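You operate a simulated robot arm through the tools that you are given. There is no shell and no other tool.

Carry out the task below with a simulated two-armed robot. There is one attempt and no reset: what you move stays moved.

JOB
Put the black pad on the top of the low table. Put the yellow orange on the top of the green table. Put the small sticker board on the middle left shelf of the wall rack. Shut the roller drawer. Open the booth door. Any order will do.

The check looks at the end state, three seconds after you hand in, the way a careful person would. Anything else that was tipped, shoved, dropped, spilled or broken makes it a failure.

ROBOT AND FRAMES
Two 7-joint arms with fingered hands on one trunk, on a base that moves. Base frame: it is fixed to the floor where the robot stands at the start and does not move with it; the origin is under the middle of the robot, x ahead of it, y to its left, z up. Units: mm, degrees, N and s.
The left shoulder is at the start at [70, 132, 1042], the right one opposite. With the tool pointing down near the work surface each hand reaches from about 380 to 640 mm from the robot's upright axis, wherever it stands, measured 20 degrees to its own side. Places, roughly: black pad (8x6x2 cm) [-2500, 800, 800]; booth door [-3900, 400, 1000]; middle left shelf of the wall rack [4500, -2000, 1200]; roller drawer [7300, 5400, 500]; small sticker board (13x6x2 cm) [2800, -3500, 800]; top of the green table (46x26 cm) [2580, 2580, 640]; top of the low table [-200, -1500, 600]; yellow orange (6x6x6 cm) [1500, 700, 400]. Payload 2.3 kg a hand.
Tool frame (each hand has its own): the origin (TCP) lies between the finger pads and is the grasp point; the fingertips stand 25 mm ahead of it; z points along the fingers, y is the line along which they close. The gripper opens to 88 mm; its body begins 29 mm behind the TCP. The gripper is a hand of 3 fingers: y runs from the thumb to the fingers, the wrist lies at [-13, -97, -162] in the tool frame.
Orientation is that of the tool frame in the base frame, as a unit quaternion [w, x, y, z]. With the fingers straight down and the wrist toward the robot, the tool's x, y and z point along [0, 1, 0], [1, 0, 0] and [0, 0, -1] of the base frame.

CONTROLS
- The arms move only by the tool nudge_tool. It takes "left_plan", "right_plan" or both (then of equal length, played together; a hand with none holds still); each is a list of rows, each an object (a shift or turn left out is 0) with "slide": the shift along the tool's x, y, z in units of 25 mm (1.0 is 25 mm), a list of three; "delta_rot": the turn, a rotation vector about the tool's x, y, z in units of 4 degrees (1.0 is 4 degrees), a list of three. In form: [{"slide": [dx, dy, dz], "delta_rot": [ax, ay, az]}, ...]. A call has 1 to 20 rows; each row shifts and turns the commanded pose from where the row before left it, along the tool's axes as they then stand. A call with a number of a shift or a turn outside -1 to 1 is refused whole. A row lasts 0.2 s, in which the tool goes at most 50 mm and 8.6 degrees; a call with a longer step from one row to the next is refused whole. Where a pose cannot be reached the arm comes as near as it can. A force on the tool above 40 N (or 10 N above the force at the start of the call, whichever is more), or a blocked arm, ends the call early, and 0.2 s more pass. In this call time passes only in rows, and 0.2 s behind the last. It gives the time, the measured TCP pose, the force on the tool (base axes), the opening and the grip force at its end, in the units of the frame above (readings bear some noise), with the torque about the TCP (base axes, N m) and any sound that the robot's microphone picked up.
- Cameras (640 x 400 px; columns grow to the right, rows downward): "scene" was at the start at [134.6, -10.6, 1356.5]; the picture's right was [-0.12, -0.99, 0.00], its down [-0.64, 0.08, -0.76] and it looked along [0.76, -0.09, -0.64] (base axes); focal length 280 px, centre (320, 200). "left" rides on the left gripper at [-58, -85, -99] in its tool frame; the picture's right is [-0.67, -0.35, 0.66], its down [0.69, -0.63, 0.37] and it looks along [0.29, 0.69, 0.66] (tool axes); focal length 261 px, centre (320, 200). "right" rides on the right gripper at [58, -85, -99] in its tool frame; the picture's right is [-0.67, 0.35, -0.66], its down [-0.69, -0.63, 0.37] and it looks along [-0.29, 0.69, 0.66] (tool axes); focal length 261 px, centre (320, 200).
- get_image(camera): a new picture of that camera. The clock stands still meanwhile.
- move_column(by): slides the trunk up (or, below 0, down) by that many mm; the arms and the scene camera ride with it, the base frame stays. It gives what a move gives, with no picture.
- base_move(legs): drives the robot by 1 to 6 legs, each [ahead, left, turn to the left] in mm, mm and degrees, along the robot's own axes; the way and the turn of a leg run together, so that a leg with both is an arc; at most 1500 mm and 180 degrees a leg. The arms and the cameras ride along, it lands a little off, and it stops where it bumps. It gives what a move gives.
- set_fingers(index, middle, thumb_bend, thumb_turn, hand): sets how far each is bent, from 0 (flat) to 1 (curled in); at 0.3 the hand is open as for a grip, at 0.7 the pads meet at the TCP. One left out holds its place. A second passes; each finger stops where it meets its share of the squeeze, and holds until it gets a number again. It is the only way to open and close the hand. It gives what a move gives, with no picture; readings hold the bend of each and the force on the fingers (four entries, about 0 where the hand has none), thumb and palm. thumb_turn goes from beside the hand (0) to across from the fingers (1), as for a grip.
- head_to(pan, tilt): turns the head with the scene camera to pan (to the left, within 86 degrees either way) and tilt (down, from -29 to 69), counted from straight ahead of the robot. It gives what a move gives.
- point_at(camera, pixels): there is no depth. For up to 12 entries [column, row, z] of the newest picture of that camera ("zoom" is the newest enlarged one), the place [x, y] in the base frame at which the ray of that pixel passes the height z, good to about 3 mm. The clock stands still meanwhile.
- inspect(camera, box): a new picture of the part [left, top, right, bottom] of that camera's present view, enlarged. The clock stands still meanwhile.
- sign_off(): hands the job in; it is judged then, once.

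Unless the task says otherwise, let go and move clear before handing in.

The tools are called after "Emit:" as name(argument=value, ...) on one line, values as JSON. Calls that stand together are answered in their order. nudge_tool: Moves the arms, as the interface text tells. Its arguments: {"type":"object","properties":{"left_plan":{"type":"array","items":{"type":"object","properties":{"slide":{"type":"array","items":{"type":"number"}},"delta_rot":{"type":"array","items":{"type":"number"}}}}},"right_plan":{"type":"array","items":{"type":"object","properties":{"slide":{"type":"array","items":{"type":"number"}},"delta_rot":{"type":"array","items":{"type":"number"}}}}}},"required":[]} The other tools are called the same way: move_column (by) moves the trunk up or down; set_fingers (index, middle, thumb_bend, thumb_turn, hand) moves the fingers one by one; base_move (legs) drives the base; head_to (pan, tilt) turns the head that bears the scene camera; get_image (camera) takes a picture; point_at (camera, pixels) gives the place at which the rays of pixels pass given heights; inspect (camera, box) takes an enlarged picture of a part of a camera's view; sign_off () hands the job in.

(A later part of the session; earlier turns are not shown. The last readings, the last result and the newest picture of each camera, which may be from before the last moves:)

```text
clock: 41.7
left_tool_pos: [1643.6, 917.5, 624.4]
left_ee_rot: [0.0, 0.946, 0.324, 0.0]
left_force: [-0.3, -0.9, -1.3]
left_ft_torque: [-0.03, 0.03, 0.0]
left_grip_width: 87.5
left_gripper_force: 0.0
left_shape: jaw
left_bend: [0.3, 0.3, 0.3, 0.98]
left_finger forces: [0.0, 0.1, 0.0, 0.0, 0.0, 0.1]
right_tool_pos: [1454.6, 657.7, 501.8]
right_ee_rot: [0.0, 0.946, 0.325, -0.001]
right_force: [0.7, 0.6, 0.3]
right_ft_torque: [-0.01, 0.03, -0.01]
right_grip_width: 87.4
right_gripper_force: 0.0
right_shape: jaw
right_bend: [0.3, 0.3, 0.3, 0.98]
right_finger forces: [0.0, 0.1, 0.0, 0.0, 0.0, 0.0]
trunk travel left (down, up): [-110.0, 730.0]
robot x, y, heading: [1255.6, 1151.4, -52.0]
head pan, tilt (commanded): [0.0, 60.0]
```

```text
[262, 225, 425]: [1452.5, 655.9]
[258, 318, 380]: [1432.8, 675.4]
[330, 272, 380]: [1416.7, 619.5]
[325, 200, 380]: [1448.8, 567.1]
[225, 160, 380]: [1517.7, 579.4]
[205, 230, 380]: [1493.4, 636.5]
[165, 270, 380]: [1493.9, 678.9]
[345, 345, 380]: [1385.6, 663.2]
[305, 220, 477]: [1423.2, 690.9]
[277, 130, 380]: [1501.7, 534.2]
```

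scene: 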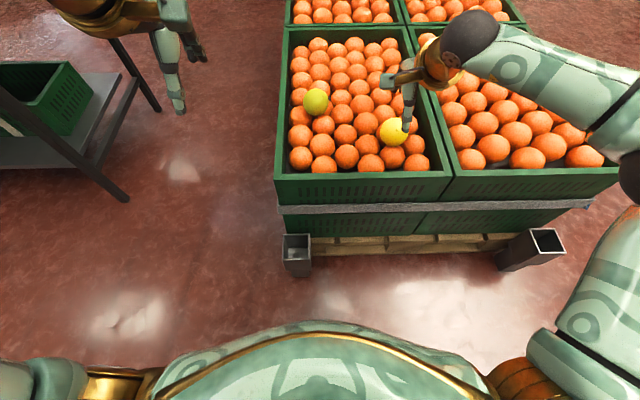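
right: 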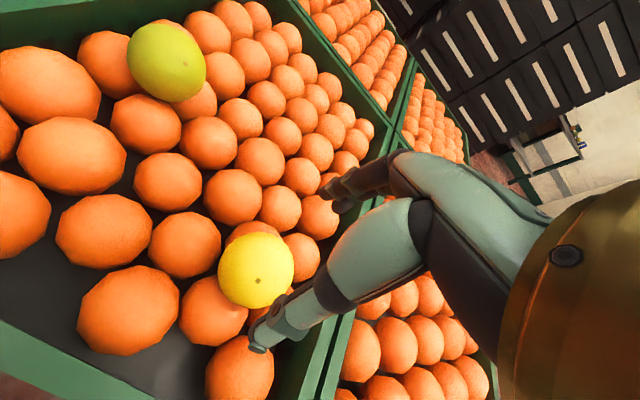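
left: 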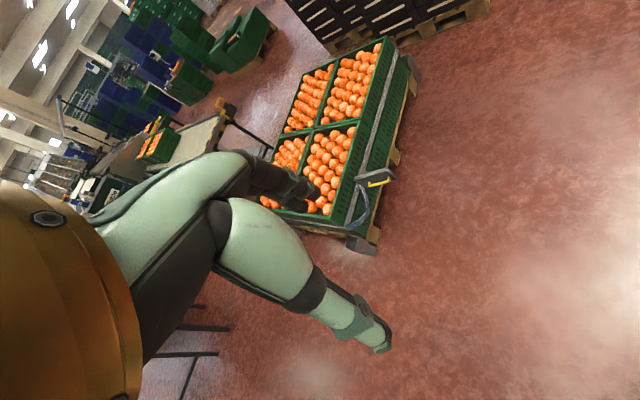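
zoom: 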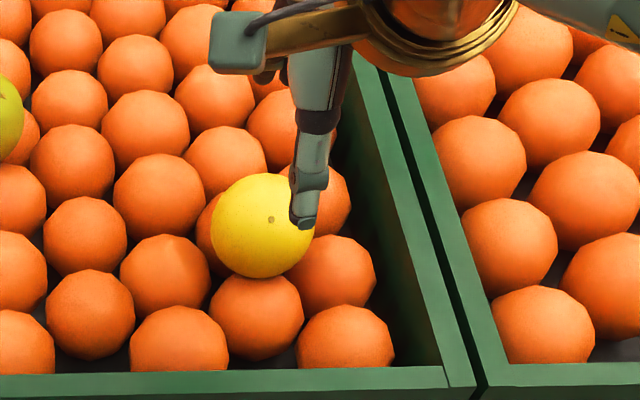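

The neighbours leave gaps if the hand is turned about 25° clockwise (seen from above), so thumb and fingers slide into hollows. I will turn the tool in place at this height and check the pose.

Emit:
nudge_tool(right_plan=[{"delta_rot": [0, 0, 0.9]}, {"delta_rot": [0, 0, 0.9]}, {"delta_rot": [0, 0, 0.9]}, {"delta_rot": [0, 0, 0.9]}, {"delta_rot": [0, 0, 0.9]}, {"delta_rot": [0, 0, 0.9]}, {"delta_rot": [0, 0, 0.9]}])

Emit:
get_image(camera="right")

Emit:
inspect(camera="scene", box=[340, 70, 480, 180])

```text
clock: 43.3
left_tool_pos: [1644.0, 917.4, 624.7]
left_ee_rot: [0.001, 0.946, 0.325, 0.0]
left_force: [-0.8, -0.2, 0.2]
left_ft_torque: [-0.02, 0.0, -0.01]
left_grip_width: 88.0
left_gripper_force: 0.2
left_shape: jaw
left_bend: [0.3, 0.3, 0.3, 0.98]
left_finger forces: [0.0, 0.0, 0.0, 0.1, 0.1, 0.1]
right_tool_pos: [1456.0, 659.0, 502.8]
right_ee_rot: [0.0, 0.994, 0.11, 0.0]
right_force: [-0.3, 0.9, -0.2]
right_ft_torque: [0.0, 0.0, -0.02]
right_grip_width: 87.6
right_gripper_force: 0.1
right_shape: jaw
right_bend: [0.3, 0.3, 0.3, 0.98]
right_finger forces: [0.0, 0.1, 0.0, 0.0, 0.0, 0.0]
trunk travel left (down, up): [-110.0, 730.0]
robot x, y, heading: [1256.0, 1152.7, -52.1]
head pan, tilt (commanded): [0.0, 60.0]
```

```text
taken
```

right: 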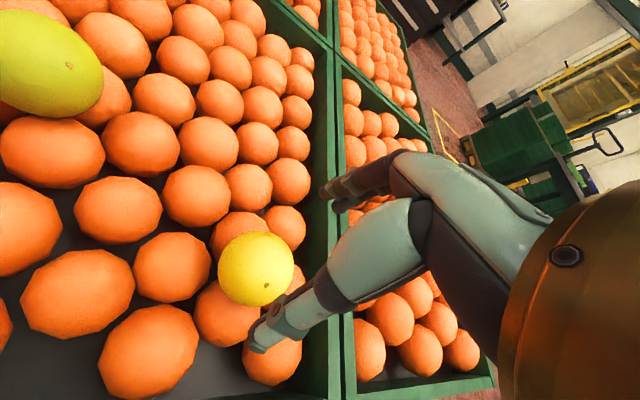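

```text
3.64 times, centred on (410, 125) of scene
```

zoom: 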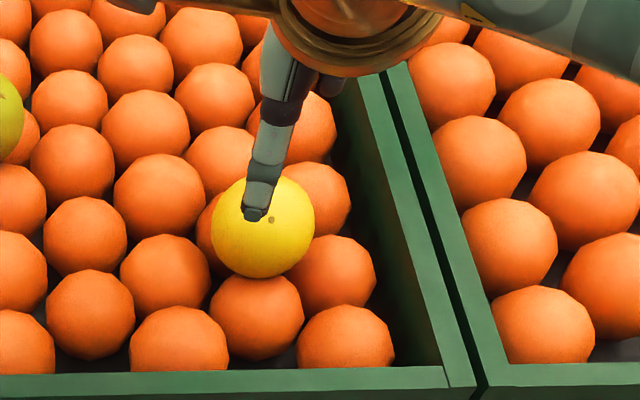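

The hand is turned and the yellow orange still sits at (256,270), centred on the tool axis. I will descend about 68 mm, watching the force.

Emit:
nudge_tool(right_plan=[{"slide": [0, 0, 0.7]}, {"slide": [0, 0, 0.7]}, {"slide": [0, 0, 0.5]}, {"slide": [0, 0, 0.4]}, {"slide": [0, 0, 0.4]}])

Emit:
get_image(camera="right")

Emit:
inspect(camera="scene", box=[340, 70, 480, 180])

```text
clock: 44.5
left_tool_pos: [1644.4, 917.9, 625.7]
left_ee_rot: [0.0, 0.946, 0.325, 0.0]
left_force: [0.6, 0.0, -0.1]
left_ft_torque: [0.02, 0.02, 0.02]
left_grip_width: 87.7
left_gripper_force: 0.0
left_shape: jaw
left_bend: [0.3, 0.3, 0.3, 0.98]
left_finger forces: [0.1, 0.0, 0.0, 0.1, 0.0, 0.0]
right_tool_pos: [1453.8, 657.6, 432.3]
right_ee_rot: [0.0, 0.994, 0.11, 0.0]
right_force: [0.3, 0.7, 0.0]
right_ft_torque: [0.01, 0.02, 0.0]
right_grip_width: 87.5
right_gripper_force: 0.0
right_shape: jaw
right_bend: [0.3, 0.3, 0.3, 0.98]
right_finger forces: [0.2, 0.0, 0.1, 0.0, 0.0, 0.1]
trunk travel left (down, up): [-110.0, 730.0]
robot x, y, heading: [1253.8, 1151.9, -52.2]
head pan, tilt (commanded): [0.0, 60.0]
```

```text
taken
```

right: 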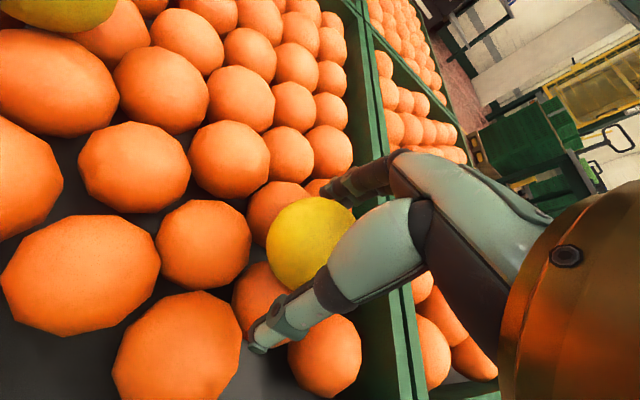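

```text
3.64 times, centred on (410, 125) of scene
```

zoom: 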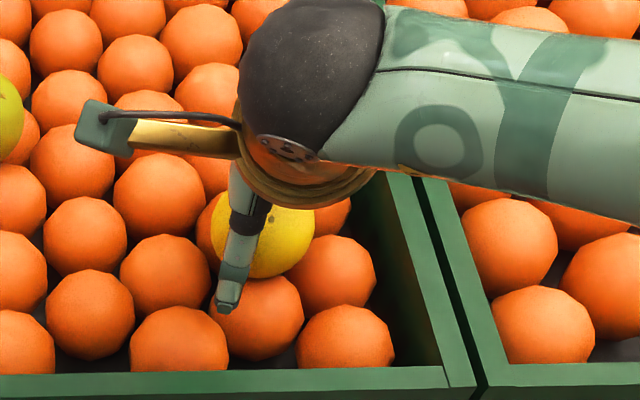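

No contact forces, and the orange sits between thumb and fingers. I will close the hand on it.

Emit:
set_fingers(hand="right", index=0.6, middle=0.6, thumb_bend=0.6)

Emit:
get_image(camera="right")

```text
clock: 45.5
left_tool_pos: [1643.3, 917.7, 626.0]
left_ee_rot: [0.0, 0.946, 0.324, 0.0]
left_force: [0.8, -0.3, -0.2]
left_ft_torque: [-0.01, -0.02, 0.0]
left_grip_width: 87.6
left_gripper_force: 0.0
left_shape: jaw
left_bend: [0.3, 0.3, 0.3, 0.98]
left_finger forces: [0.1, 0.0, 0.0, 0.0, 0.0, 0.1]
right_tool_pos: [1454.1, 657.7, 432.7]
right_ee_rot: [0.0, 0.994, 0.11, 0.0]
right_force: [-0.1, -0.8, 0.7]
right_ft_torque: [-0.01, 0.0, 0.03]
right_grip_width: 45.8
right_gripper_force: 11.8
right_shape: fingers
right_bend: [0.51, 0.54, 0.48, 0.96]
right_finger forces: [6.8, 4.8, 0.0, 0.0, 12.1, 0.0]
trunk travel left (down, up): [-110.0, 730.0]
robot x, y, heading: [1259.1, 1151.6, -52.2]
head pan, tilt (commanded): [0.0, 60.0]
```

```text
taken
```

right: 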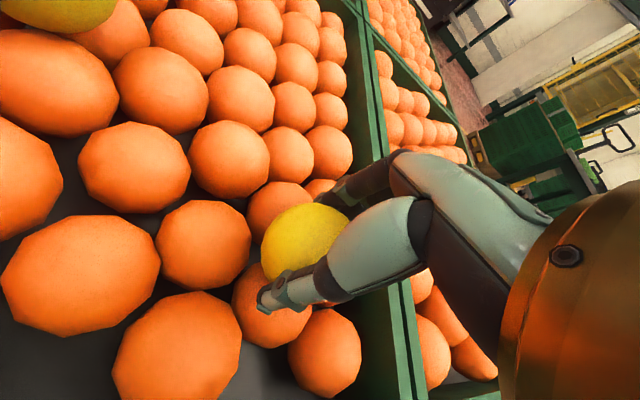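

The grip reads 11.8 N with thumb and both fingers loaded. I will lift straight up 75 mm and check that the orange comes along alone.

Emit:
nudge_tool(right_plan=[{"slide": [0, 0, -0.5]}, {"slide": [0, 0, -0.5]}, {"slide": [0, 0, -0.5]}, {"slide": [0, 0, -0.5]}, {"slide": [0, 0, -0.5]}, {"slide": [0, 0, -0.5]}])

Emit:
get_image(camera="right")

Emit:
inspect(camera="scene", box=[340, 70, 480, 180])

```text
clock: 46.9
left_tool_pos: [1644.0, 917.6, 625.8]
left_ee_rot: [0.0, 0.946, 0.325, 0.0]
left_force: [0.1, 0.1, 0.0]
left_ft_torque: [-0.03, 0.0, 0.02]
left_grip_width: 87.4
left_gripper_force: 0.1
left_shape: jaw
left_bend: [0.3, 0.3, 0.3, 0.98]
left_finger forces: [0.0, 0.0, 0.0, 0.0, 0.1, 0.0]
right_tool_pos: [1455.5, 657.5, 509.4]
right_ee_rot: [0.0, 0.994, 0.11, 0.001]
right_force: [0.2, -0.3, -1.4]
right_ft_torque: [0.0, 0.04, -0.03]
right_grip_width: 45.8
right_gripper_force: 12.0
right_shape: fingers
right_bend: [0.51, 0.54, 0.48, 0.96]
right_finger forces: [6.7, 4.8, 0.1, 0.1, 12.0, 0.0]
trunk travel left (down, up): [-110.0, 730.0]
robot x, y, heading: [1252.3, 1154.3, -52.0]
head pan, tilt (commanded): [0.0, 60.0]
```

```text
taken
```

right: 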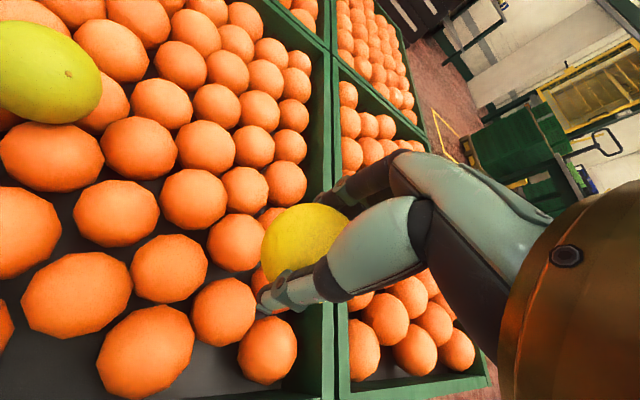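

```text
3.64 times, centred on (410, 125) of scene
```

zoom: 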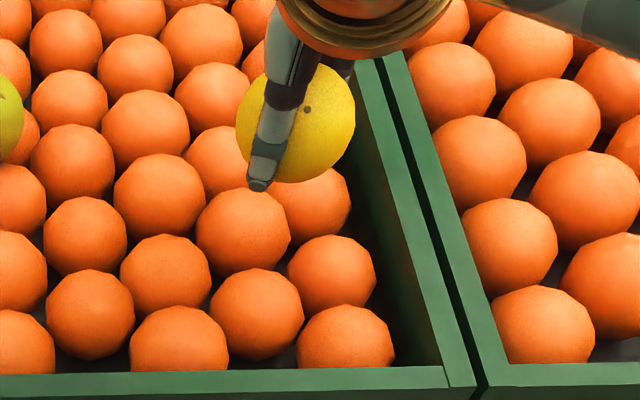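

The orange is lifted cleanly and the neighbours stayed put. I will raise the trunk, turn the hand back and draw it in, then look toward the green table.

Emit:
move_column(by=490)

Emit:
nudge_tool(right_plan=[{"delta_rot": [0, 0, -0.9]}, {"delta_rot": [0, 0, -0.9]}, {"delta_rot": [0, 0, -0.9]}, {"delta_rot": [0, 0, -0.9]}, {"delta_rot": [0, 0, -0.9]}, {"delta_rot": [0, 0, -0.9]}, {"delta_rot": [0, 0, -0.9]}, {"slide": [0, -0.8, -0.8]}, {"slide": [0, -0.8, -0.8]}, {"slide": [0, -0.8, -0.8]}, {"slide": [0, -0.8, -0.8]}, {"slide": [0, -0.8, -0.8]}])

Emit:
base_move(legs=[[-120, 0, 0], [0, 0, 90]])

Emit:
head_to(pan=0, tilt=35)

Emit:
get_image(camera="scene")

```text
refused: 490 is not a number from -400 to 400
```

```text
clock: 49.5
left_tool_pos: [1643.9, 916.7, 624.4]
left_ee_rot: [0.0, 0.946, 0.325, 0.0]
left_force: [0.3, -0.1, 0.6]
left_ft_torque: [0.02, -0.01, 0.01]
left_grip_width: 87.5
left_gripper_force: 0.1
left_shape: jaw
left_bend: [0.3, 0.3, 0.3, 0.98]
left_finger forces: [0.0, 0.1, 0.0, 0.0, 0.0, 0.0]
right_tool_pos: [1394.0, 736.7, 610.5]
right_ee_rot: [0.0, 0.946, 0.324, 0.0]
right_force: [0.3, 0.4, -0.4]
right_ft_torque: [0.01, 0.03, 0.0]
right_grip_width: 45.6
right_gripper_force: 11.7
right_shape: fingers
right_bend: [0.51, 0.54, 0.48, 0.96]
right_finger forces: [6.8, 4.7, 0.0, 0.0, 11.9, 0.0]
trunk travel left (down, up): [-110.0, 730.0]
robot x, y, heading: [1253.4, 1151.8, -52.1]
head pan, tilt (commanded): [0.0, 60.0]
```

```text
clock: 54.5
left_tool_pos: [1415.0, 1635.3, 625.1]
left_ee_rot: [0.0, 0.438, 0.899, 0.0]
left_force: [0.1, -0.1, 0.0]
left_ft_torque: [-0.03, 0.03, 0.03]
left_grip_width: 87.8
left_gripper_force: 0.1
left_shape: jaw
left_bend: [0.3, 0.3, 0.3, 0.98]
left_finger forces: [0.1, 0.0, 0.0, 0.0, 0.0, 0.0]
right_tool_pos: [1596.2, 1385.4, 610.1]
right_ee_rot: [0.001, 0.438, 0.899, 0.0]
right_force: [-0.1, -1.0, -1.1]
right_ft_torque: [0.0, -0.02, 0.04]
right_grip_width: 45.2
right_gripper_force: 11.9
right_shape: fingers
right_bend: [0.51, 0.54, 0.48, 0.96]
right_finger forces: [6.4, 4.7, 0.0, 0.1, 11.5, 0.1]
trunk travel left (down, up): [-110.0, 730.0]
robot x, y, heading: [1182.8, 1244.9, 38.0]
head pan, tilt (commanded): [0.0, 60.0]
```

```text
clock: 55.4
left_tool_pos: [1415.9, 1636.0, 624.3]
left_ee_rot: [-0.001, 0.438, 0.899, 0.0]
left_force: [-0.2, -0.5, -0.2]
left_ft_torque: [-0.02, -0.01, 0.0]
left_grip_width: 87.6
left_gripper_force: 0.0
left_shape: jaw
left_bend: [0.3, 0.3, 0.3, 0.98]
left_finger forces: [0.0, 0.1, 0.1, 0.0, 0.0, 0.1]
right_tool_pos: [1596.6, 1385.1, 609.2]
right_ee_rot: [0.0, 0.438, 0.899, 0.0]
right_force: [-0.2, 0.6, -1.2]
right_ft_torque: [-0.01, -0.02, 0.04]
right_grip_width: 45.0
right_gripper_force: 11.4
right_shape: fingers
right_bend: [0.51, 0.54, 0.48, 0.96]
right_finger forces: [6.5, 4.8, 0.0, 0.1, 11.5, 0.0]
trunk travel left (down, up): [-110.0, 730.0]
robot x, y, heading: [1180.6, 1246.3, 37.8]
head pan, tilt (commanded): [0.0, 35.0]
```

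```text
taken
```

scene: 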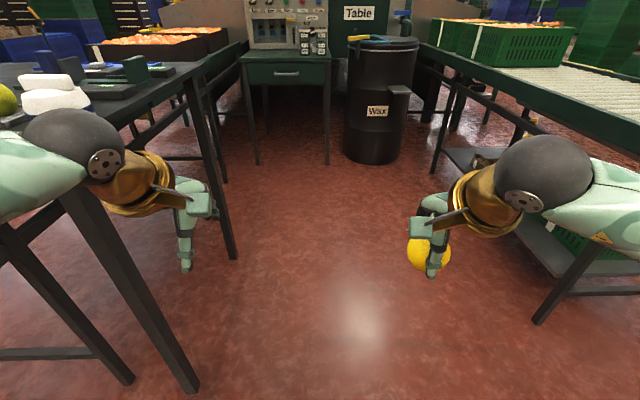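

The trunk raise was refused (limit 400 per call), so the base turned with low arms, but no forces show any contact. The left arm is close to the dark table, so I will measure its feet and top before raising.

Emit:
point_at(camera="scene", pixels=[[232, 258, 0], [190, 390, 0], [130, 383, 0], [225, 180, 0], [240, 45, 700], [180, 70, 700], [60, 180, 700], [257, 165, 0], [327, 163, 0], [375, 163, 0], [238, 60, 640], [330, 60, 640]])

Emit:
get_image(camera="left")

```text
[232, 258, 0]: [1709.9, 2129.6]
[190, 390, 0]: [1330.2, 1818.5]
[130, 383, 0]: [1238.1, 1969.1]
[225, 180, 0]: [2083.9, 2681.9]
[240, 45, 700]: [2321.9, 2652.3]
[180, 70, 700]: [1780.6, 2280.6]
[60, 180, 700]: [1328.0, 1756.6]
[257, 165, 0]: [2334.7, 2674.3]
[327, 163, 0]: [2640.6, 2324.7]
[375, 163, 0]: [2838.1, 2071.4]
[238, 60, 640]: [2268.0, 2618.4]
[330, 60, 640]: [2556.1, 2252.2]
```

```text
taken
```

left: 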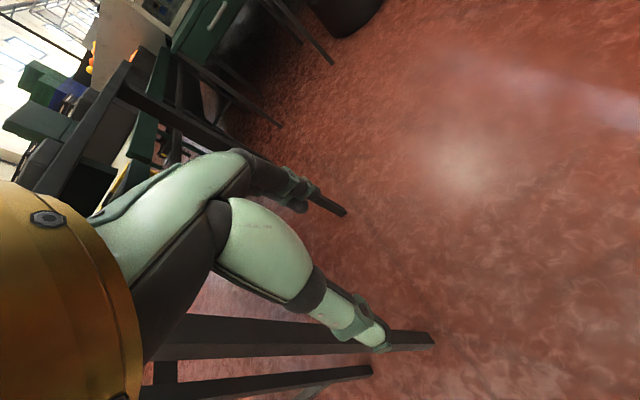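

The dark table's near corner is about 150 mm from the left hand, and nothing touches. I will raise the trunk 400 mm straight up (both hands are clear of the table top) and view the green table.

Emit:
move_column(by=400)

Emit:
head_to(pan=0, tilt=30)

Emit:
get_image(camera="scene")

Emit:
inspect(camera="scene", box=[220, 30, 460, 180])

```text
clock: 59.2
left_tool_pos: [1414.6, 1634.9, 1024.8]
left_ee_rot: [-0.001, 0.439, 0.899, 0.0]
left_force: [-0.2, 0.0, -0.6]
left_ft_torque: [0.06, -0.01, 0.02]
left_grip_width: 87.6
left_gripper_force: 0.0
left_shape: jaw
left_bend: [0.3, 0.3, 0.3, 0.98]
left_finger forces: [0.1, 0.1, 0.0, 0.0, 0.0, 0.0]
right_tool_pos: [1597.0, 1385.4, 1009.3]
right_ee_rot: [0.0, 0.438, 0.899, 0.0]
right_force: [-0.3, 0.4, -0.6]
right_ft_torque: [-0.02, 0.01, -0.02]
right_grip_width: 45.2
right_gripper_force: 11.1
right_shape: fingers
right_bend: [0.51, 0.54, 0.48, 0.96]
right_finger forces: [6.5, 4.7, 0.0, 0.1, 11.6, 0.1]
trunk travel left (down, up): [-510.0, 330.0]
robot x, y, heading: [1180.4, 1242.8, 38.0]
head pan, tilt (commanded): [0.0, 35.0]
```

```text
clock: 59.9
left_tool_pos: [1415.2, 1636.2, 1025.1]
left_ee_rot: [-0.001, 0.438, 0.899, 0.001]
left_force: [-0.5, 0.3, -0.5]
left_ft_torque: [-0.02, 0.01, -0.01]
left_grip_width: 87.6
left_gripper_force: 0.2
left_shape: jaw
left_bend: [0.3, 0.3, 0.3, 0.98]
left_finger forces: [0.0, 0.0, 0.0, 0.1, 0.0, 0.0]
right_tool_pos: [1597.3, 1385.2, 1009.3]
right_ee_rot: [0.0, 0.438, 0.899, 0.0]
right_force: [-0.7, -0.2, -1.2]
right_ft_torque: [0.02, -0.01, 0.0]
right_grip_width: 45.2
right_gripper_force: 11.1
right_shape: fingers
right_bend: [0.51, 0.54, 0.48, 0.96]
right_finger forces: [6.5, 4.7, 0.0, 0.1, 11.5, 0.2]
trunk travel left (down, up): [-510.0, 330.0]
robot x, y, heading: [1183.7, 1249.7, 38.2]
head pan, tilt (commanded): [0.0, 30.0]
```

```text
taken
```

scene: 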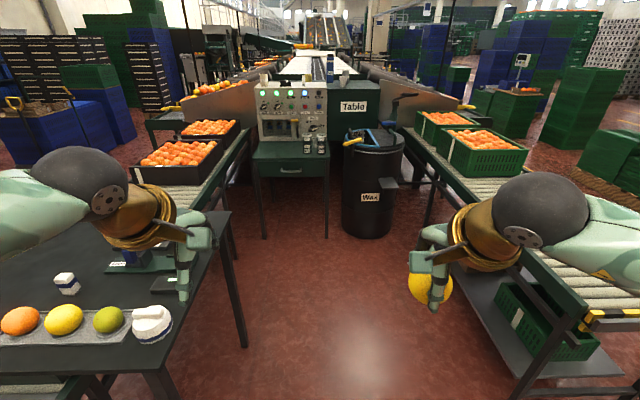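

```text
2.67 times, centred on (340, 105) of scene
```

zoom: 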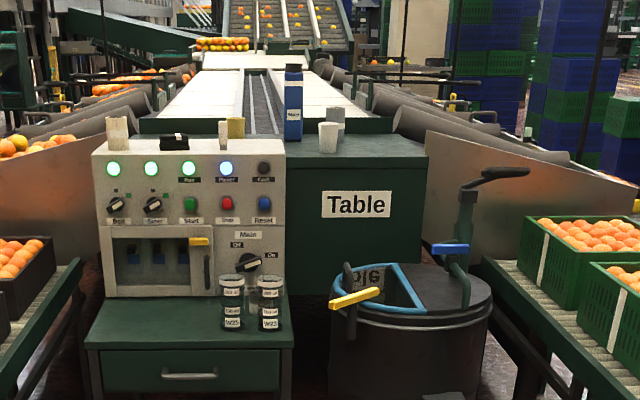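

The green drawer table is clear now: front strip free at zoom (180,325) with two jars at (235,305) and (270,305) on its right side and the control panel behind. I will measure the free strip.

Emit:
point_at(camera="zoom", pixels=[[84, 347, 640], [293, 347, 640], [110, 298, 640], [283, 300, 640], [233, 330, 640], [270, 330, 640], [180, 325, 640], [135, 325, 640], [330, 395, 300], [490, 300, 600]])

Emit:
point_at(camera="scene", pixels=[[264, 238, 0], [327, 238, 0], [345, 225, 0], [392, 232, 0], [243, 346, 0], [215, 212, 700], [150, 395, 700], [230, 130, 640], [420, 222, 0], [450, 270, 0], [535, 265, 640], [420, 130, 640]])

```text
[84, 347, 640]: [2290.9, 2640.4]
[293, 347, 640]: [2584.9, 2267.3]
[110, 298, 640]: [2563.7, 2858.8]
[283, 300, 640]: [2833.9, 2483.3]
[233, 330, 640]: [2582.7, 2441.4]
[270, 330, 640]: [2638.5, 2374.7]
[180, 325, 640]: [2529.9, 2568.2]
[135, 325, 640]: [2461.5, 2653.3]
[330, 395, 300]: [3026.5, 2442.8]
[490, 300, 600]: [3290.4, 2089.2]
```

```text
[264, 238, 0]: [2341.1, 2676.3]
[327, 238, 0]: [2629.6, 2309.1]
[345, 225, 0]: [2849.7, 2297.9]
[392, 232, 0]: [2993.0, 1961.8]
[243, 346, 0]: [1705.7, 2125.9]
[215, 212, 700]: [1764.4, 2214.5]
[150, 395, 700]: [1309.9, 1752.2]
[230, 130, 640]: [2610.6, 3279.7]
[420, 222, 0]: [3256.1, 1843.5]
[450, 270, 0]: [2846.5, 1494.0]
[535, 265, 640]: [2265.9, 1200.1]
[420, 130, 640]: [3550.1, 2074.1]
```

The free strip spans from (2291,2640)–(2585,2267) back to the panel, with jars at (2583,2441) and (2638,2375). I will place the orange at about (2500,2580), left of the jars, and first drive up the aisle midway between the dark table and the conveyor, keeping the arms high.

Emit:
base_move(legs=[[470, -238, 0], [545, 81, 0], [0, 0, 17]])

Emit:
get_image(camera="scene")

```text
clock: 66.7
left_tool_pos: [2186.8, 2185.4, 1024.7]
left_ee_rot: [-0.001, 0.301, 0.954, 0.0]
left_force: [0.4, -0.2, -0.4]
left_ft_torque: [0.02, 0.03, 0.03]
left_grip_width: 87.8
left_gripper_force: 0.1
left_shape: jaw
left_bend: [0.3, 0.3, 0.3, 0.98]
left_finger forces: [0.0, 0.0, 0.0, 0.1, 0.1, 0.1]
right_tool_pos: [2433.1, 1998.4, 1008.7]
right_ee_rot: [0.0, 0.301, 0.954, 0.001]
right_force: [-0.4, -0.9, -0.8]
right_ft_torque: [0.01, 0.01, 0.05]
right_grip_width: 45.2
right_gripper_force: 11.4
right_shape: fingers
right_bend: [0.51, 0.54, 0.48, 0.96]
right_finger forces: [6.6, 4.7, 0.1, 0.0, 11.5, 0.1]
trunk travel left (down, up): [-510.0, 330.0]
robot x, y, heading: [2079.7, 1748.1, 55.2]
head pan, tilt (commanded): [0.0, 30.0]
```

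```text
taken
```

scene: 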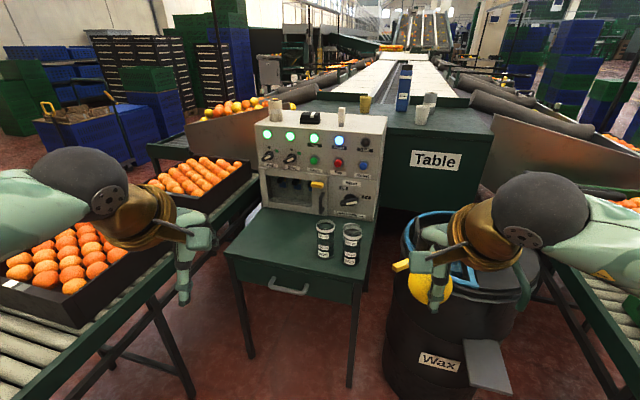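

Now much closer: the table top's free area runs around (270,250), jars at (325,240) and (351,245), control panel behind. I will re-measure and then do the last approach.

Emit:
point_at(camera="scene", pixels=[[228, 253, 640], [357, 282, 640], [262, 208, 640], [375, 222, 640], [323, 255, 640], [350, 262, 640], [280, 248, 640], [254, 357, 0], [350, 387, 0], [385, 370, 0], [200, 395, 0], [270, 250, 640]])

Emit:
inspect(camera="scene", box=[210, 100, 400, 310])

```text
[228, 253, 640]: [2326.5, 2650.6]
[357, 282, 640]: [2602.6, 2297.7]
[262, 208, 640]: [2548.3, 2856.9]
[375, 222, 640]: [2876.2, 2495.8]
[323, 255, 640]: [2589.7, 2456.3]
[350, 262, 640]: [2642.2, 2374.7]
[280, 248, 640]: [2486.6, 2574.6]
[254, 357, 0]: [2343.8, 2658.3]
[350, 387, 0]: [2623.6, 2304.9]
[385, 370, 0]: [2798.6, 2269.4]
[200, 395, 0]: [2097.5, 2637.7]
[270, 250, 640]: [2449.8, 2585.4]
```

```text
1.90 times, centred on (305, 205) of scene
```

zoom: 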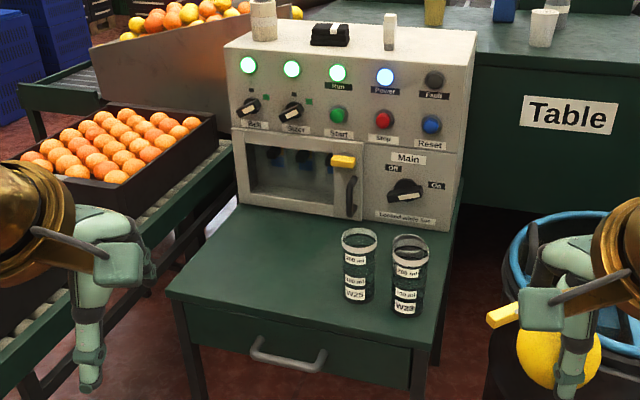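

The free area is confirmed, and I choose (2513,2606) on the table for the orange. Before the last approach I will check the left elbow's clearance to the crates on the left conveyor.

Emit:
head_to(pan=75, tilt=35)

Emit:
get_image(camera="scene")

```text
clock: 68.2
left_tool_pos: [2185.7, 2185.6, 1024.5]
left_ee_rot: [0.0, 0.3, 0.954, 0.0]
left_force: [-0.7, 0.2, 0.3]
left_ft_torque: [0.01, 0.02, -0.02]
left_grip_width: 87.6
left_gripper_force: 0.1
left_shape: jaw
left_bend: [0.3, 0.3, 0.3, 0.98]
left_finger forces: [0.0, 0.0, 0.0, 0.0, 0.0, 0.0]
right_tool_pos: [2432.3, 1999.7, 1009.5]
right_ee_rot: [0.0, 0.3, 0.954, 0.0]
right_force: [-0.1, 0.1, -2.1]
right_ft_torque: [0.06, 0.0, 0.02]
right_grip_width: 45.4
right_gripper_force: 11.5
right_shape: fingers
right_bend: [0.51, 0.54, 0.48, 0.96]
right_finger forces: [6.5, 4.7, 0.1, 0.1, 11.5, 0.1]
trunk travel left (down, up): [-510.0, 330.0]
robot x, y, heading: [2076.5, 1744.3, 55.1]
head pan, tilt (commanded): [75.0, 35.0]
```

```text
taken
```

scene: 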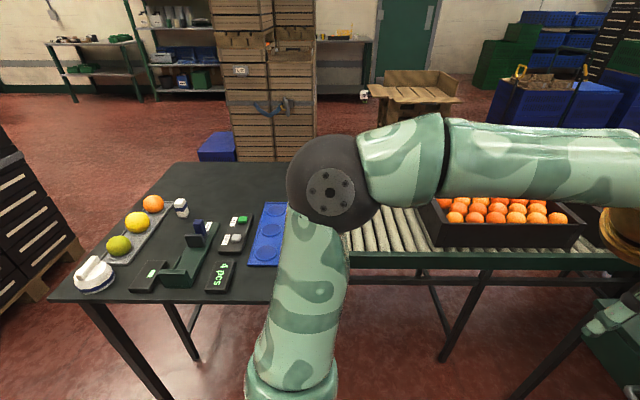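

The elbow at (335,180) rides at roughly z = 1000, well above the crates and scale on the left. I will drive the last part to the green table.

Emit:
base_move(legs=[[250, 100, 0], [200, 97, 0]])

Emit:
head_to(pan=0, tilt=50)

Emit:
get_image(camera="scene")

```text
clock: 71.4
left_tool_pos: [2283.3, 2665.5, 1025.3]
left_ee_rot: [0.0, 0.3, 0.954, 0.0]
left_force: [0.1, 0.1, 0.3]
left_ft_torque: [0.02, -0.01, 0.02]
left_grip_width: 87.8
left_gripper_force: 0.0
left_shape: jaw
left_bend: [0.3, 0.3, 0.3, 0.98]
left_finger forces: [0.1, 0.0, 0.0, 0.1, 0.0, 0.0]
right_tool_pos: [2529.4, 2477.9, 1009.4]
right_ee_rot: [0.0, 0.3, 0.954, 0.0]
right_force: [0.6, 0.8, -0.4]
right_ft_torque: [-0.02, -0.03, -0.01]
right_grip_width: 45.3
right_gripper_force: 11.2
right_shape: fingers
right_bend: [0.51, 0.54, 0.48, 0.96]
right_finger forces: [6.5, 4.7, 0.0, 0.0, 11.6, 0.0]
trunk travel left (down, up): [-510.0, 330.0]
robot x, y, heading: [2172.2, 2223.7, 54.9]
head pan, tilt (commanded): [75.0, 35.0]
```

```text
clock: 72.8
left_tool_pos: [2281.8, 2665.0, 1024.8]
left_ee_rot: [0.0, 0.302, 0.953, 0.0]
left_force: [0.6, -1.0, -0.4]
left_ft_torque: [-0.04, 0.0, -0.01]
left_grip_width: 87.9
left_gripper_force: 0.0
left_shape: jaw
left_bend: [0.3, 0.3, 0.3, 0.98]
left_finger forces: [0.0, 0.0, 0.0, 0.0, 0.1, 0.0]
right_tool_pos: [2530.0, 2478.3, 1010.5]
right_ee_rot: [0.0, 0.301, 0.954, -0.001]
right_force: [0.2, -0.2, -1.1]
right_ft_torque: [0.01, 0.01, 0.02]
right_grip_width: 45.3
right_gripper_force: 11.4
right_shape: fingers
right_bend: [0.51, 0.54, 0.48, 0.96]
right_finger forces: [6.4, 4.7, 0.0, 0.0, 11.5, 0.0]
trunk travel left (down, up): [-510.0, 330.0]
robot x, y, heading: [2171.0, 2226.6, 54.9]
head pan, tilt (commanded): [0.0, 50.0]
```

```text
taken
```

scene: 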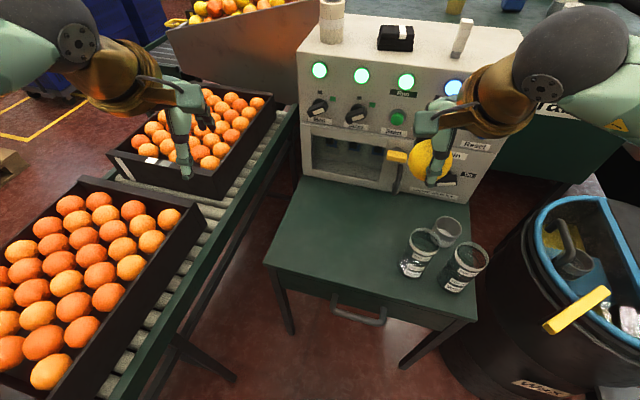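

The table top lies below with free green surface around (335,235); jars at (418,255), (462,270) and a clear glass at (447,230). I will measure the spot before bringing the right hand over.

Emit:
point_at(camera="scene", pixels=[[335, 235, 640], [345, 220, 640], [265, 263, 640], [478, 318, 640], [300, 178, 640], [412, 272, 640], [455, 288, 640], [445, 243, 640], [355, 240, 640], [471, 203, 640]])

Emit:
inspect(camera="scene", box=[250, 150, 500, 340])

```text
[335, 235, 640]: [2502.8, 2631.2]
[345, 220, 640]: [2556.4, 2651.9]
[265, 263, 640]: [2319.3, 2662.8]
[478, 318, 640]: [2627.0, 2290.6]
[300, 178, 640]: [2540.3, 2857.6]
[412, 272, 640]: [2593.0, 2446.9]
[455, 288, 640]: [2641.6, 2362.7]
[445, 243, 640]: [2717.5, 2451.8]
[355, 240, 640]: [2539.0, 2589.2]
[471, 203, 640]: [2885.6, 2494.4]
```

```text
2.11 times, centred on (375, 245) of scene
```

zoom: 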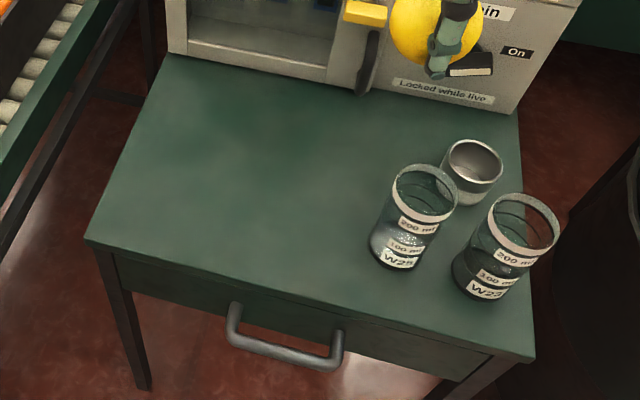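

I choose (2505,2620), about 120 mm in from the front edge and 190 mm from the nearest jar. I will lower the right hand 150 mm, then shift it forward-left over the spot.

Emit:
nudge_tool(right_plan=[{"slide": [0, 0, 1]}, {"slide": [0, 0, 1]}, {"slide": [0, 0, 1]}, {"slide": [0, 0, 1]}, {"slide": [0, 0, 1]}, {"slide": [0.68, 0.68, 0]}, {"slide": [0.68, 0.68, 0]}, {"slide": [0.68, 0.68, 0]}, {"slide": [0.68, 0.68, 0]}, {"slide": [0.68, 0.68, 0]}, {"slide": [0.68, 0.68, 0]}, {"slide": [0, 0, 1]}, {"slide": [0, 0, 1]}])

Emit:
get_image(camera="scene")

Emit:
get_image(camera="right")

```text
clock: 75.6
left_tool_pos: [2281.7, 2666.1, 1024.9]
left_ee_rot: [0.0, 0.301, 0.954, -0.001]
left_force: [-0.2, 0.0, -0.5]
left_ft_torque: [-0.03, -0.01, 0.02]
left_grip_width: 87.6
left_gripper_force: 0.0
left_shape: jaw
left_bend: [0.3, 0.3, 0.3, 0.98]
left_finger forces: [0.1, 0.0, 0.1, 0.0, 0.0, 0.0]
right_tool_pos: [2504.7, 2622.3, 833.9]
right_ee_rot: [0.0, 0.301, 0.954, 0.0]
right_force: [0.0, 0.6, -1.2]
right_ft_torque: [0.02, 0.05, -0.03]
right_grip_width: 45.0
right_gripper_force: 11.4
right_shape: fingers
right_bend: [0.51, 0.54, 0.48, 0.96]
right_finger forces: [6.4, 4.7, 0.0, 0.1, 11.3, 0.0]
trunk travel left (down, up): [-510.0, 330.0]
robot x, y, heading: [2174.5, 2226.1, 54.8]
head pan, tilt (commanded): [0.0, 50.0]
```

```text
taken
```

scene: 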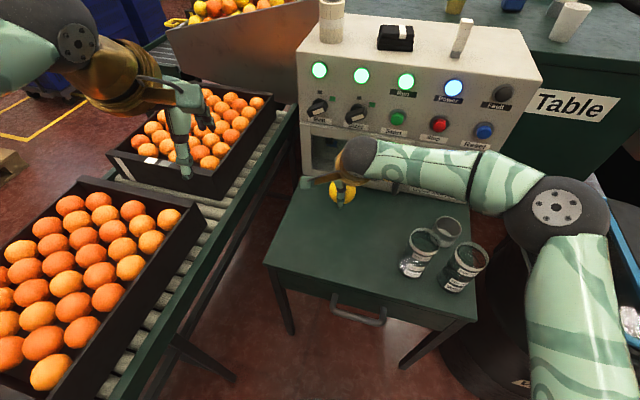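

```text
taken
```

right: 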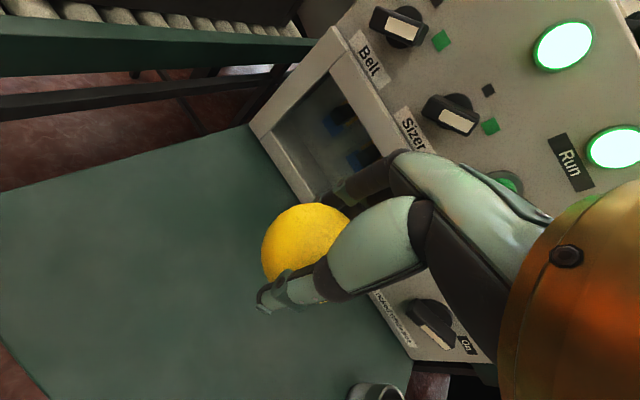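

The orange hangs above free green surface at z = 834 with all forces normal. I will lower it to just above the table and look.

Emit:
point_at(camera="scene", pixels=[[424, 238, 720], [424, 238, 750], [424, 238, 780], [466, 252, 720], [466, 252, 750], [466, 252, 780]])

Emit:
nudge_tool(right_plan=[{"slide": [0, 0, 0.9]}, {"slide": [0, 0, 0.9]}, {"slide": [0, 0, 0.9]}, {"slide": [0, 0, 0.9]}, {"slide": [0, 0, 0.9]}, {"slide": [0, 0, 0.9]}])

Emit:
get_image(camera="scene")

Emit:
get_image(camera="right")

```text
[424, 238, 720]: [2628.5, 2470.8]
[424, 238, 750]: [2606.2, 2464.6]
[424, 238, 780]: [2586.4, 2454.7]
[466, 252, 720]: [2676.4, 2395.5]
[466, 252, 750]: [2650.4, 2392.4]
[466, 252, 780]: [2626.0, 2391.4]
```

```text
clock: 77.0
left_tool_pos: [2282.3, 2666.3, 1024.2]
left_ee_rot: [-0.001, 0.301, 0.954, 0.0]
left_force: [1.0, -0.7, -0.3]
left_ft_torque: [0.01, -0.04, 0.0]
left_grip_width: 87.4
left_gripper_force: 0.0
left_shape: jaw
left_bend: [0.3, 0.3, 0.3, 0.98]
left_finger forces: [0.0, 0.1, 0.0, 0.0, 0.0, 0.0]
right_tool_pos: [2505.5, 2620.7, 698.9]
right_ee_rot: [0.0, 0.301, 0.954, 0.0]
right_force: [-0.1, 0.7, -1.0]
right_ft_torque: [-0.01, 0.0, -0.02]
right_grip_width: 44.8
right_gripper_force: 11.1
right_shape: fingers
right_bend: [0.51, 0.54, 0.48, 0.96]
right_finger forces: [6.5, 4.8, 0.0, 0.0, 11.2, 0.0]
trunk travel left (down, up): [-510.0, 330.0]
robot x, y, heading: [2173.9, 2224.4, 55.0]
head pan, tilt (commanded): [0.0, 50.0]
```

```text
taken
```

scene: 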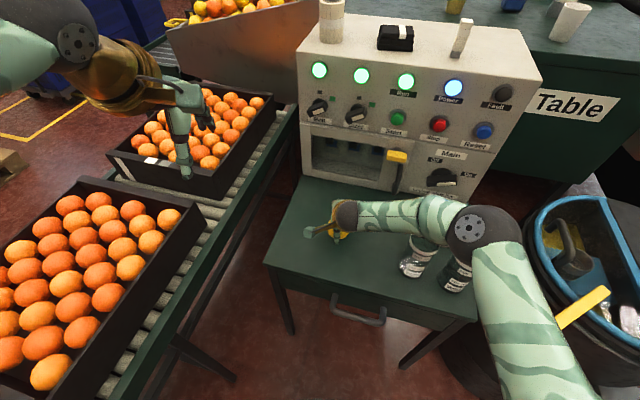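

```text
taken
```

right: 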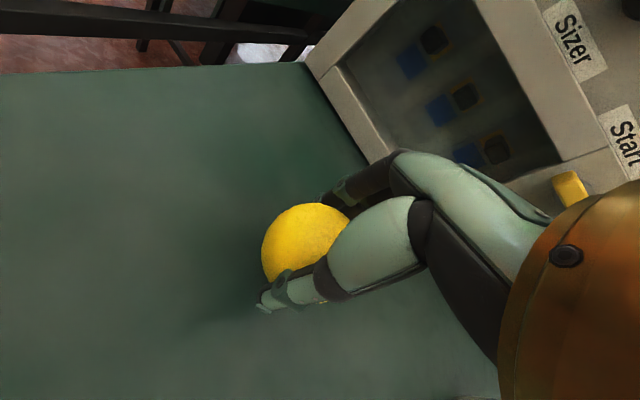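

The orange is above the free surface with the forearm well clear over the jars. I will lower in small steps, watching the vertical force for contact.

Emit:
nudge_tool(right_plan=[{"slide": [0, 0, 0.2]}, {"slide": [0, 0, 0.2]}, {"slide": [0, 0, 0.2]}])

Emit:
nudge_tool(right_plan=[{"slide": [0, 0, 0.12]}])

Emit:
inspect(camera="right", box=[220, 170, 400, 330])

```text
clock: 77.8
left_tool_pos: [2283.0, 2665.9, 1025.2]
left_ee_rot: [0.0, 0.301, 0.954, 0.001]
left_force: [0.4, 0.4, 0.7]
left_ft_torque: [0.0, -0.02, -0.03]
left_grip_width: 87.5
left_gripper_force: 0.1
left_shape: jaw
left_bend: [0.3, 0.3, 0.3, 0.98]
left_finger forces: [0.0, 0.0, 0.1, 0.1, 0.0, 0.0]
right_tool_pos: [2504.7, 2620.4, 684.0]
right_ee_rot: [0.001, 0.301, 0.954, 0.0]
right_force: [-0.1, 0.1, -0.9]
right_ft_torque: [0.01, 0.0, 0.05]
right_grip_width: 44.8
right_gripper_force: 10.5
right_shape: fingers
right_bend: [0.51, 0.54, 0.48, 0.96]
right_finger forces: [6.3, 4.7, 0.0, 0.0, 11.3, 0.0]
trunk travel left (down, up): [-510.0, 330.0]
robot x, y, heading: [2172.9, 2226.1, 54.9]
head pan, tilt (commanded): [0.0, 50.0]
```

```text
clock: 78.2
left_tool_pos: [2282.4, 2664.8, 1024.0]
left_ee_rot: [0.0, 0.301, 0.954, 0.0]
left_force: [0.3, 0.7, -0.4]
left_ft_torque: [0.03, 0.0, 0.01]
left_grip_width: 87.6
left_gripper_force: 0.2
left_shape: jaw
left_bend: [0.3, 0.3, 0.3, 0.98]
left_finger forces: [0.0, 0.0, 0.0, 0.0, 0.0, 0.0]
right_tool_pos: [2502.8, 2620.5, 680.5]
right_ee_rot: [0.0, 0.301, 0.954, 0.0]
right_force: [0.2, -0.6, -1.0]
right_ft_torque: [-0.03, 0.01, 0.01]
right_grip_width: 44.8
right_gripper_force: 10.9
right_shape: fingers
right_bend: [0.51, 0.54, 0.48, 0.96]
right_finger forces: [6.4, 4.7, 0.0, 0.0, 11.2, 0.0]
trunk travel left (down, up): [-510.0, 330.0]
robot x, y, heading: [2175.0, 2227.5, 54.8]
head pan, tilt (commanded): [0.0, 50.0]
```

```text
2.50 times, centred on (310, 250) of right
```

zoom: 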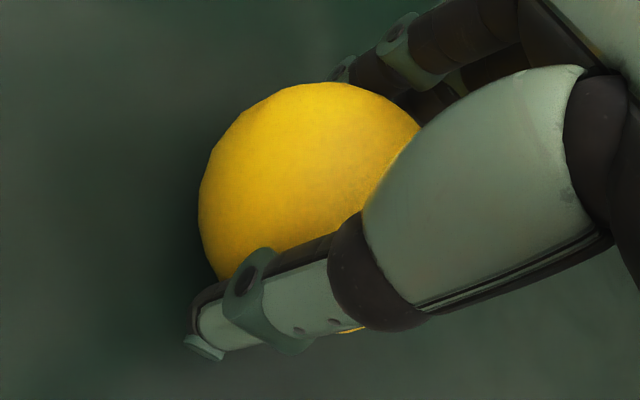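

Still no contact at z = 680. I will continue in 3 mm steps.

Emit:
nudge_tool(right_plan=[{"slide": [0, 0, 0.12]}])

Emit:
nudge_tool(right_plan=[{"slide": [0, 0, 0.1]}])

```text
clock: 78.6
left_tool_pos: [2282.4, 2664.9, 1025.1]
left_ee_rot: [0.0, 0.3, 0.954, -0.001]
left_force: [0.7, 0.1, 0.1]
left_ft_torque: [-0.02, -0.03, 0.01]
left_grip_width: 87.7
left_gripper_force: 0.0
left_shape: jaw
left_bend: [0.3, 0.3, 0.3, 0.98]
left_finger forces: [0.1, 0.0, 0.0, 0.0, 0.0, 0.0]
right_tool_pos: [2505.4, 2622.3, 678.8]
right_ee_rot: [0.0, 0.3, 0.954, 0.0]
right_force: [0.0, 0.1, -0.9]
right_ft_torque: [-0.01, -0.03, 0.0]
right_grip_width: 44.7
right_gripper_force: 11.2
right_shape: fingers
right_bend: [0.51, 0.54, 0.48, 0.96]
right_finger forces: [6.3, 4.8, 0.0, 0.0, 11.1, 0.0]
trunk travel left (down, up): [-510.0, 330.0]
robot x, y, heading: [2172.8, 2222.8, 54.9]
head pan, tilt (commanded): [0.0, 50.0]
```

```text
clock: 79.0
left_tool_pos: [2281.9, 2665.0, 1024.9]
left_ee_rot: [0.001, 0.301, 0.954, 0.0]
left_force: [0.8, 0.1, -0.1]
left_ft_torque: [-0.01, -0.04, 0.02]
left_grip_width: 87.8
left_gripper_force: 0.0
left_shape: jaw
left_bend: [0.3, 0.3, 0.3, 0.98]
left_finger forces: [0.0, 0.0, 0.0, 0.0, 0.0, 0.0]
right_tool_pos: [2504.7, 2621.6, 677.3]
right_ee_rot: [0.0, 0.301, 0.954, 0.001]
right_force: [0.6, 0.7, 0.2]
right_ft_torque: [0.0, 0.01, 0.01]
right_grip_width: 44.9
right_gripper_force: 10.8
right_shape: fingers
right_bend: [0.51, 0.54, 0.48, 0.96]
right_finger forces: [6.8, 4.6, 0.0, 0.0, 11.4, 0.0]
trunk travel left (down, up): [-510.0, 330.0]
robot x, y, heading: [2175.5, 2227.8, 55.0]
head pan, tilt (commanded): [0.0, 50.0]
```

The vertical force rose from −1.0 to +0.2 N at z = 677, which suggests first contact. One more 2 mm step to confirm.

Emit:
nudge_tool(right_plan=[{"slide": [0, 0, 0.08]}])

```text
clock: 79.4
left_tool_pos: [2281.5, 2664.1, 1025.1]
left_ee_rot: [0.001, 0.301, 0.954, 0.002]
left_force: [-0.6, -0.1, -0.9]
left_ft_torque: [0.0, -0.01, 0.03]
left_grip_width: 87.6
left_gripper_force: 0.1
left_shape: jaw
left_bend: [0.3, 0.3, 0.3, 0.98]
left_finger forces: [0.0, 0.1, 0.0, 0.1, 0.0, 0.1]
right_tool_pos: [2504.4, 2620.4, 675.3]
right_ee_rot: [0.001, 0.3, 0.954, 0.002]
right_force: [0.8, 0.6, 6.8]
right_ft_torque: [0.01, 0.02, 0.01]
right_grip_width: 44.7
right_gripper_force: 11.5
right_shape: fingers
right_bend: [0.51, 0.54, 0.49, 0.96]
right_finger forces: [7.3, 4.5, 0.0, 0.1, 11.6, 0.0]
trunk travel left (down, up): [-510.0, 330.0]
robot x, y, heading: [2174.1, 2225.1, 55.0]
head pan, tilt (commanded): [0.0, 50.0]
```

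Firm contact at 6.8 N, so the orange rests on the table. I will back off 1 mm and open the fingers gently in two steps.

Emit:
nudge_tool(right_plan=[{"slide": [0, 0, -0.05]}])

Emit:
set_fingers(hand="right", index=0.46, middle=0.48, thumb_bend=0.43)

Emit:
inspect(camera="right", box=[220, 170, 400, 330])

```text
clock: 79.8
left_tool_pos: [2281.8, 2664.8, 1025.1]
left_ee_rot: [0.0, 0.301, 0.954, 0.001]
left_force: [0.2, -0.4, 0.0]
left_ft_torque: [0.01, -0.03, 0.01]
left_grip_width: 87.7
left_gripper_force: 0.1
left_shape: jaw
left_bend: [0.3, 0.3, 0.3, 0.98]
left_finger forces: [0.0, 0.1, 0.0, 0.0, 0.0, 0.0]
right_tool_pos: [2504.5, 2620.9, 674.8]
right_ee_rot: [-0.001, 0.301, 0.954, 0.0]
right_force: [-0.5, 0.6, 3.3]
right_ft_torque: [-0.02, -0.02, -0.01]
right_grip_width: 44.9
right_gripper_force: 12.1
right_shape: fingers
right_bend: [0.51, 0.54, 0.49, 0.96]
right_finger forces: [7.5, 4.8, 0.1, 0.1, 11.7, 0.0]
trunk travel left (down, up): [-510.0, 330.0]
robot x, y, heading: [2172.7, 2224.1, 55.1]
head pan, tilt (commanded): [0.0, 50.0]
```

```text
clock: 80.8
left_tool_pos: [2282.1, 2665.4, 1025.8]
left_ee_rot: [0.0, 0.301, 0.954, 0.0]
left_force: [-0.1, 0.5, 0.6]
left_ft_torque: [0.0, 0.0, 0.0]
left_grip_width: 87.8
left_gripper_force: 0.0
left_shape: jaw
left_bend: [0.3, 0.3, 0.3, 0.98]
left_finger forces: [0.0, 0.1, 0.0, 0.0, 0.0, 0.0]
right_tool_pos: [2504.5, 2621.7, 675.4]
right_ee_rot: [0.0, 0.3, 0.954, 0.001]
right_force: [-0.5, 0.1, -0.4]
right_ft_torque: [0.03, -0.01, 0.01]
right_grip_width: 53.5
right_gripper_force: 0.2
right_shape: fingers
right_bend: [0.46, 0.48, 0.43, 0.97]
right_finger forces: [0.1, 0.0, 0.0, 0.1, 0.4, 0.0]
trunk travel left (down, up): [-510.0, 330.0]
robot x, y, heading: [2173.1, 2226.8, 55.0]
head pan, tilt (commanded): [0.0, 50.0]
```

```text
2.50 times, centred on (310, 250) of right
```

zoom: 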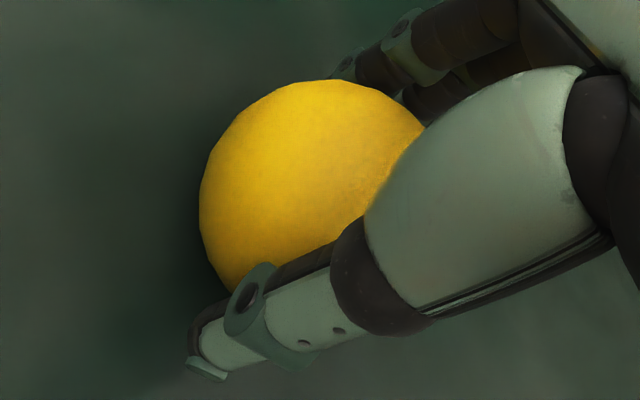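

The grip force fell to zero and the orange is resting still. I will open fully and rise straight up.

Emit:
set_fingers(hand="right", index=0.25, middle=0.25, thumb_bend=0.25)

Emit:
inspect(camera="right", box=[220, 170, 400, 330])

```text
clock: 81.8
left_tool_pos: [2282.0, 2665.8, 1024.9]
left_ee_rot: [0.0, 0.301, 0.953, 0.0]
left_force: [0.0, 0.1, 0.3]
left_ft_torque: [-0.03, 0.0, -0.01]
left_grip_width: 87.7
left_gripper_force: 0.2
left_shape: jaw
left_bend: [0.3, 0.3, 0.3, 0.98]
left_finger forces: [0.1, 0.0, 0.0, 0.1, 0.0, 0.0]
right_tool_pos: [2505.0, 2620.8, 675.6]
right_ee_rot: [0.0, 0.3, 0.954, 0.001]
right_force: [0.4, -1.1, -1.4]
right_ft_torque: [0.03, 0.04, -0.01]
right_grip_width: 94.1
right_gripper_force: 0.1
right_shape: fingers
right_bend: [0.25, 0.25, 0.25, 0.97]
right_finger forces: [0.0, 0.0, 0.0, 0.1, 0.1, 0.1]
trunk travel left (down, up): [-510.0, 330.0]
robot x, y, heading: [2173.7, 2226.2, 55.1]
head pan, tilt (commanded): [0.0, 50.0]
```

```text
2.50 times, centred on (310, 250) of right
```

zoom: 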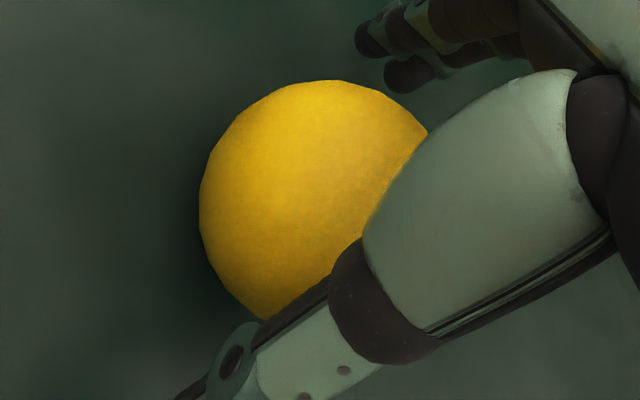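

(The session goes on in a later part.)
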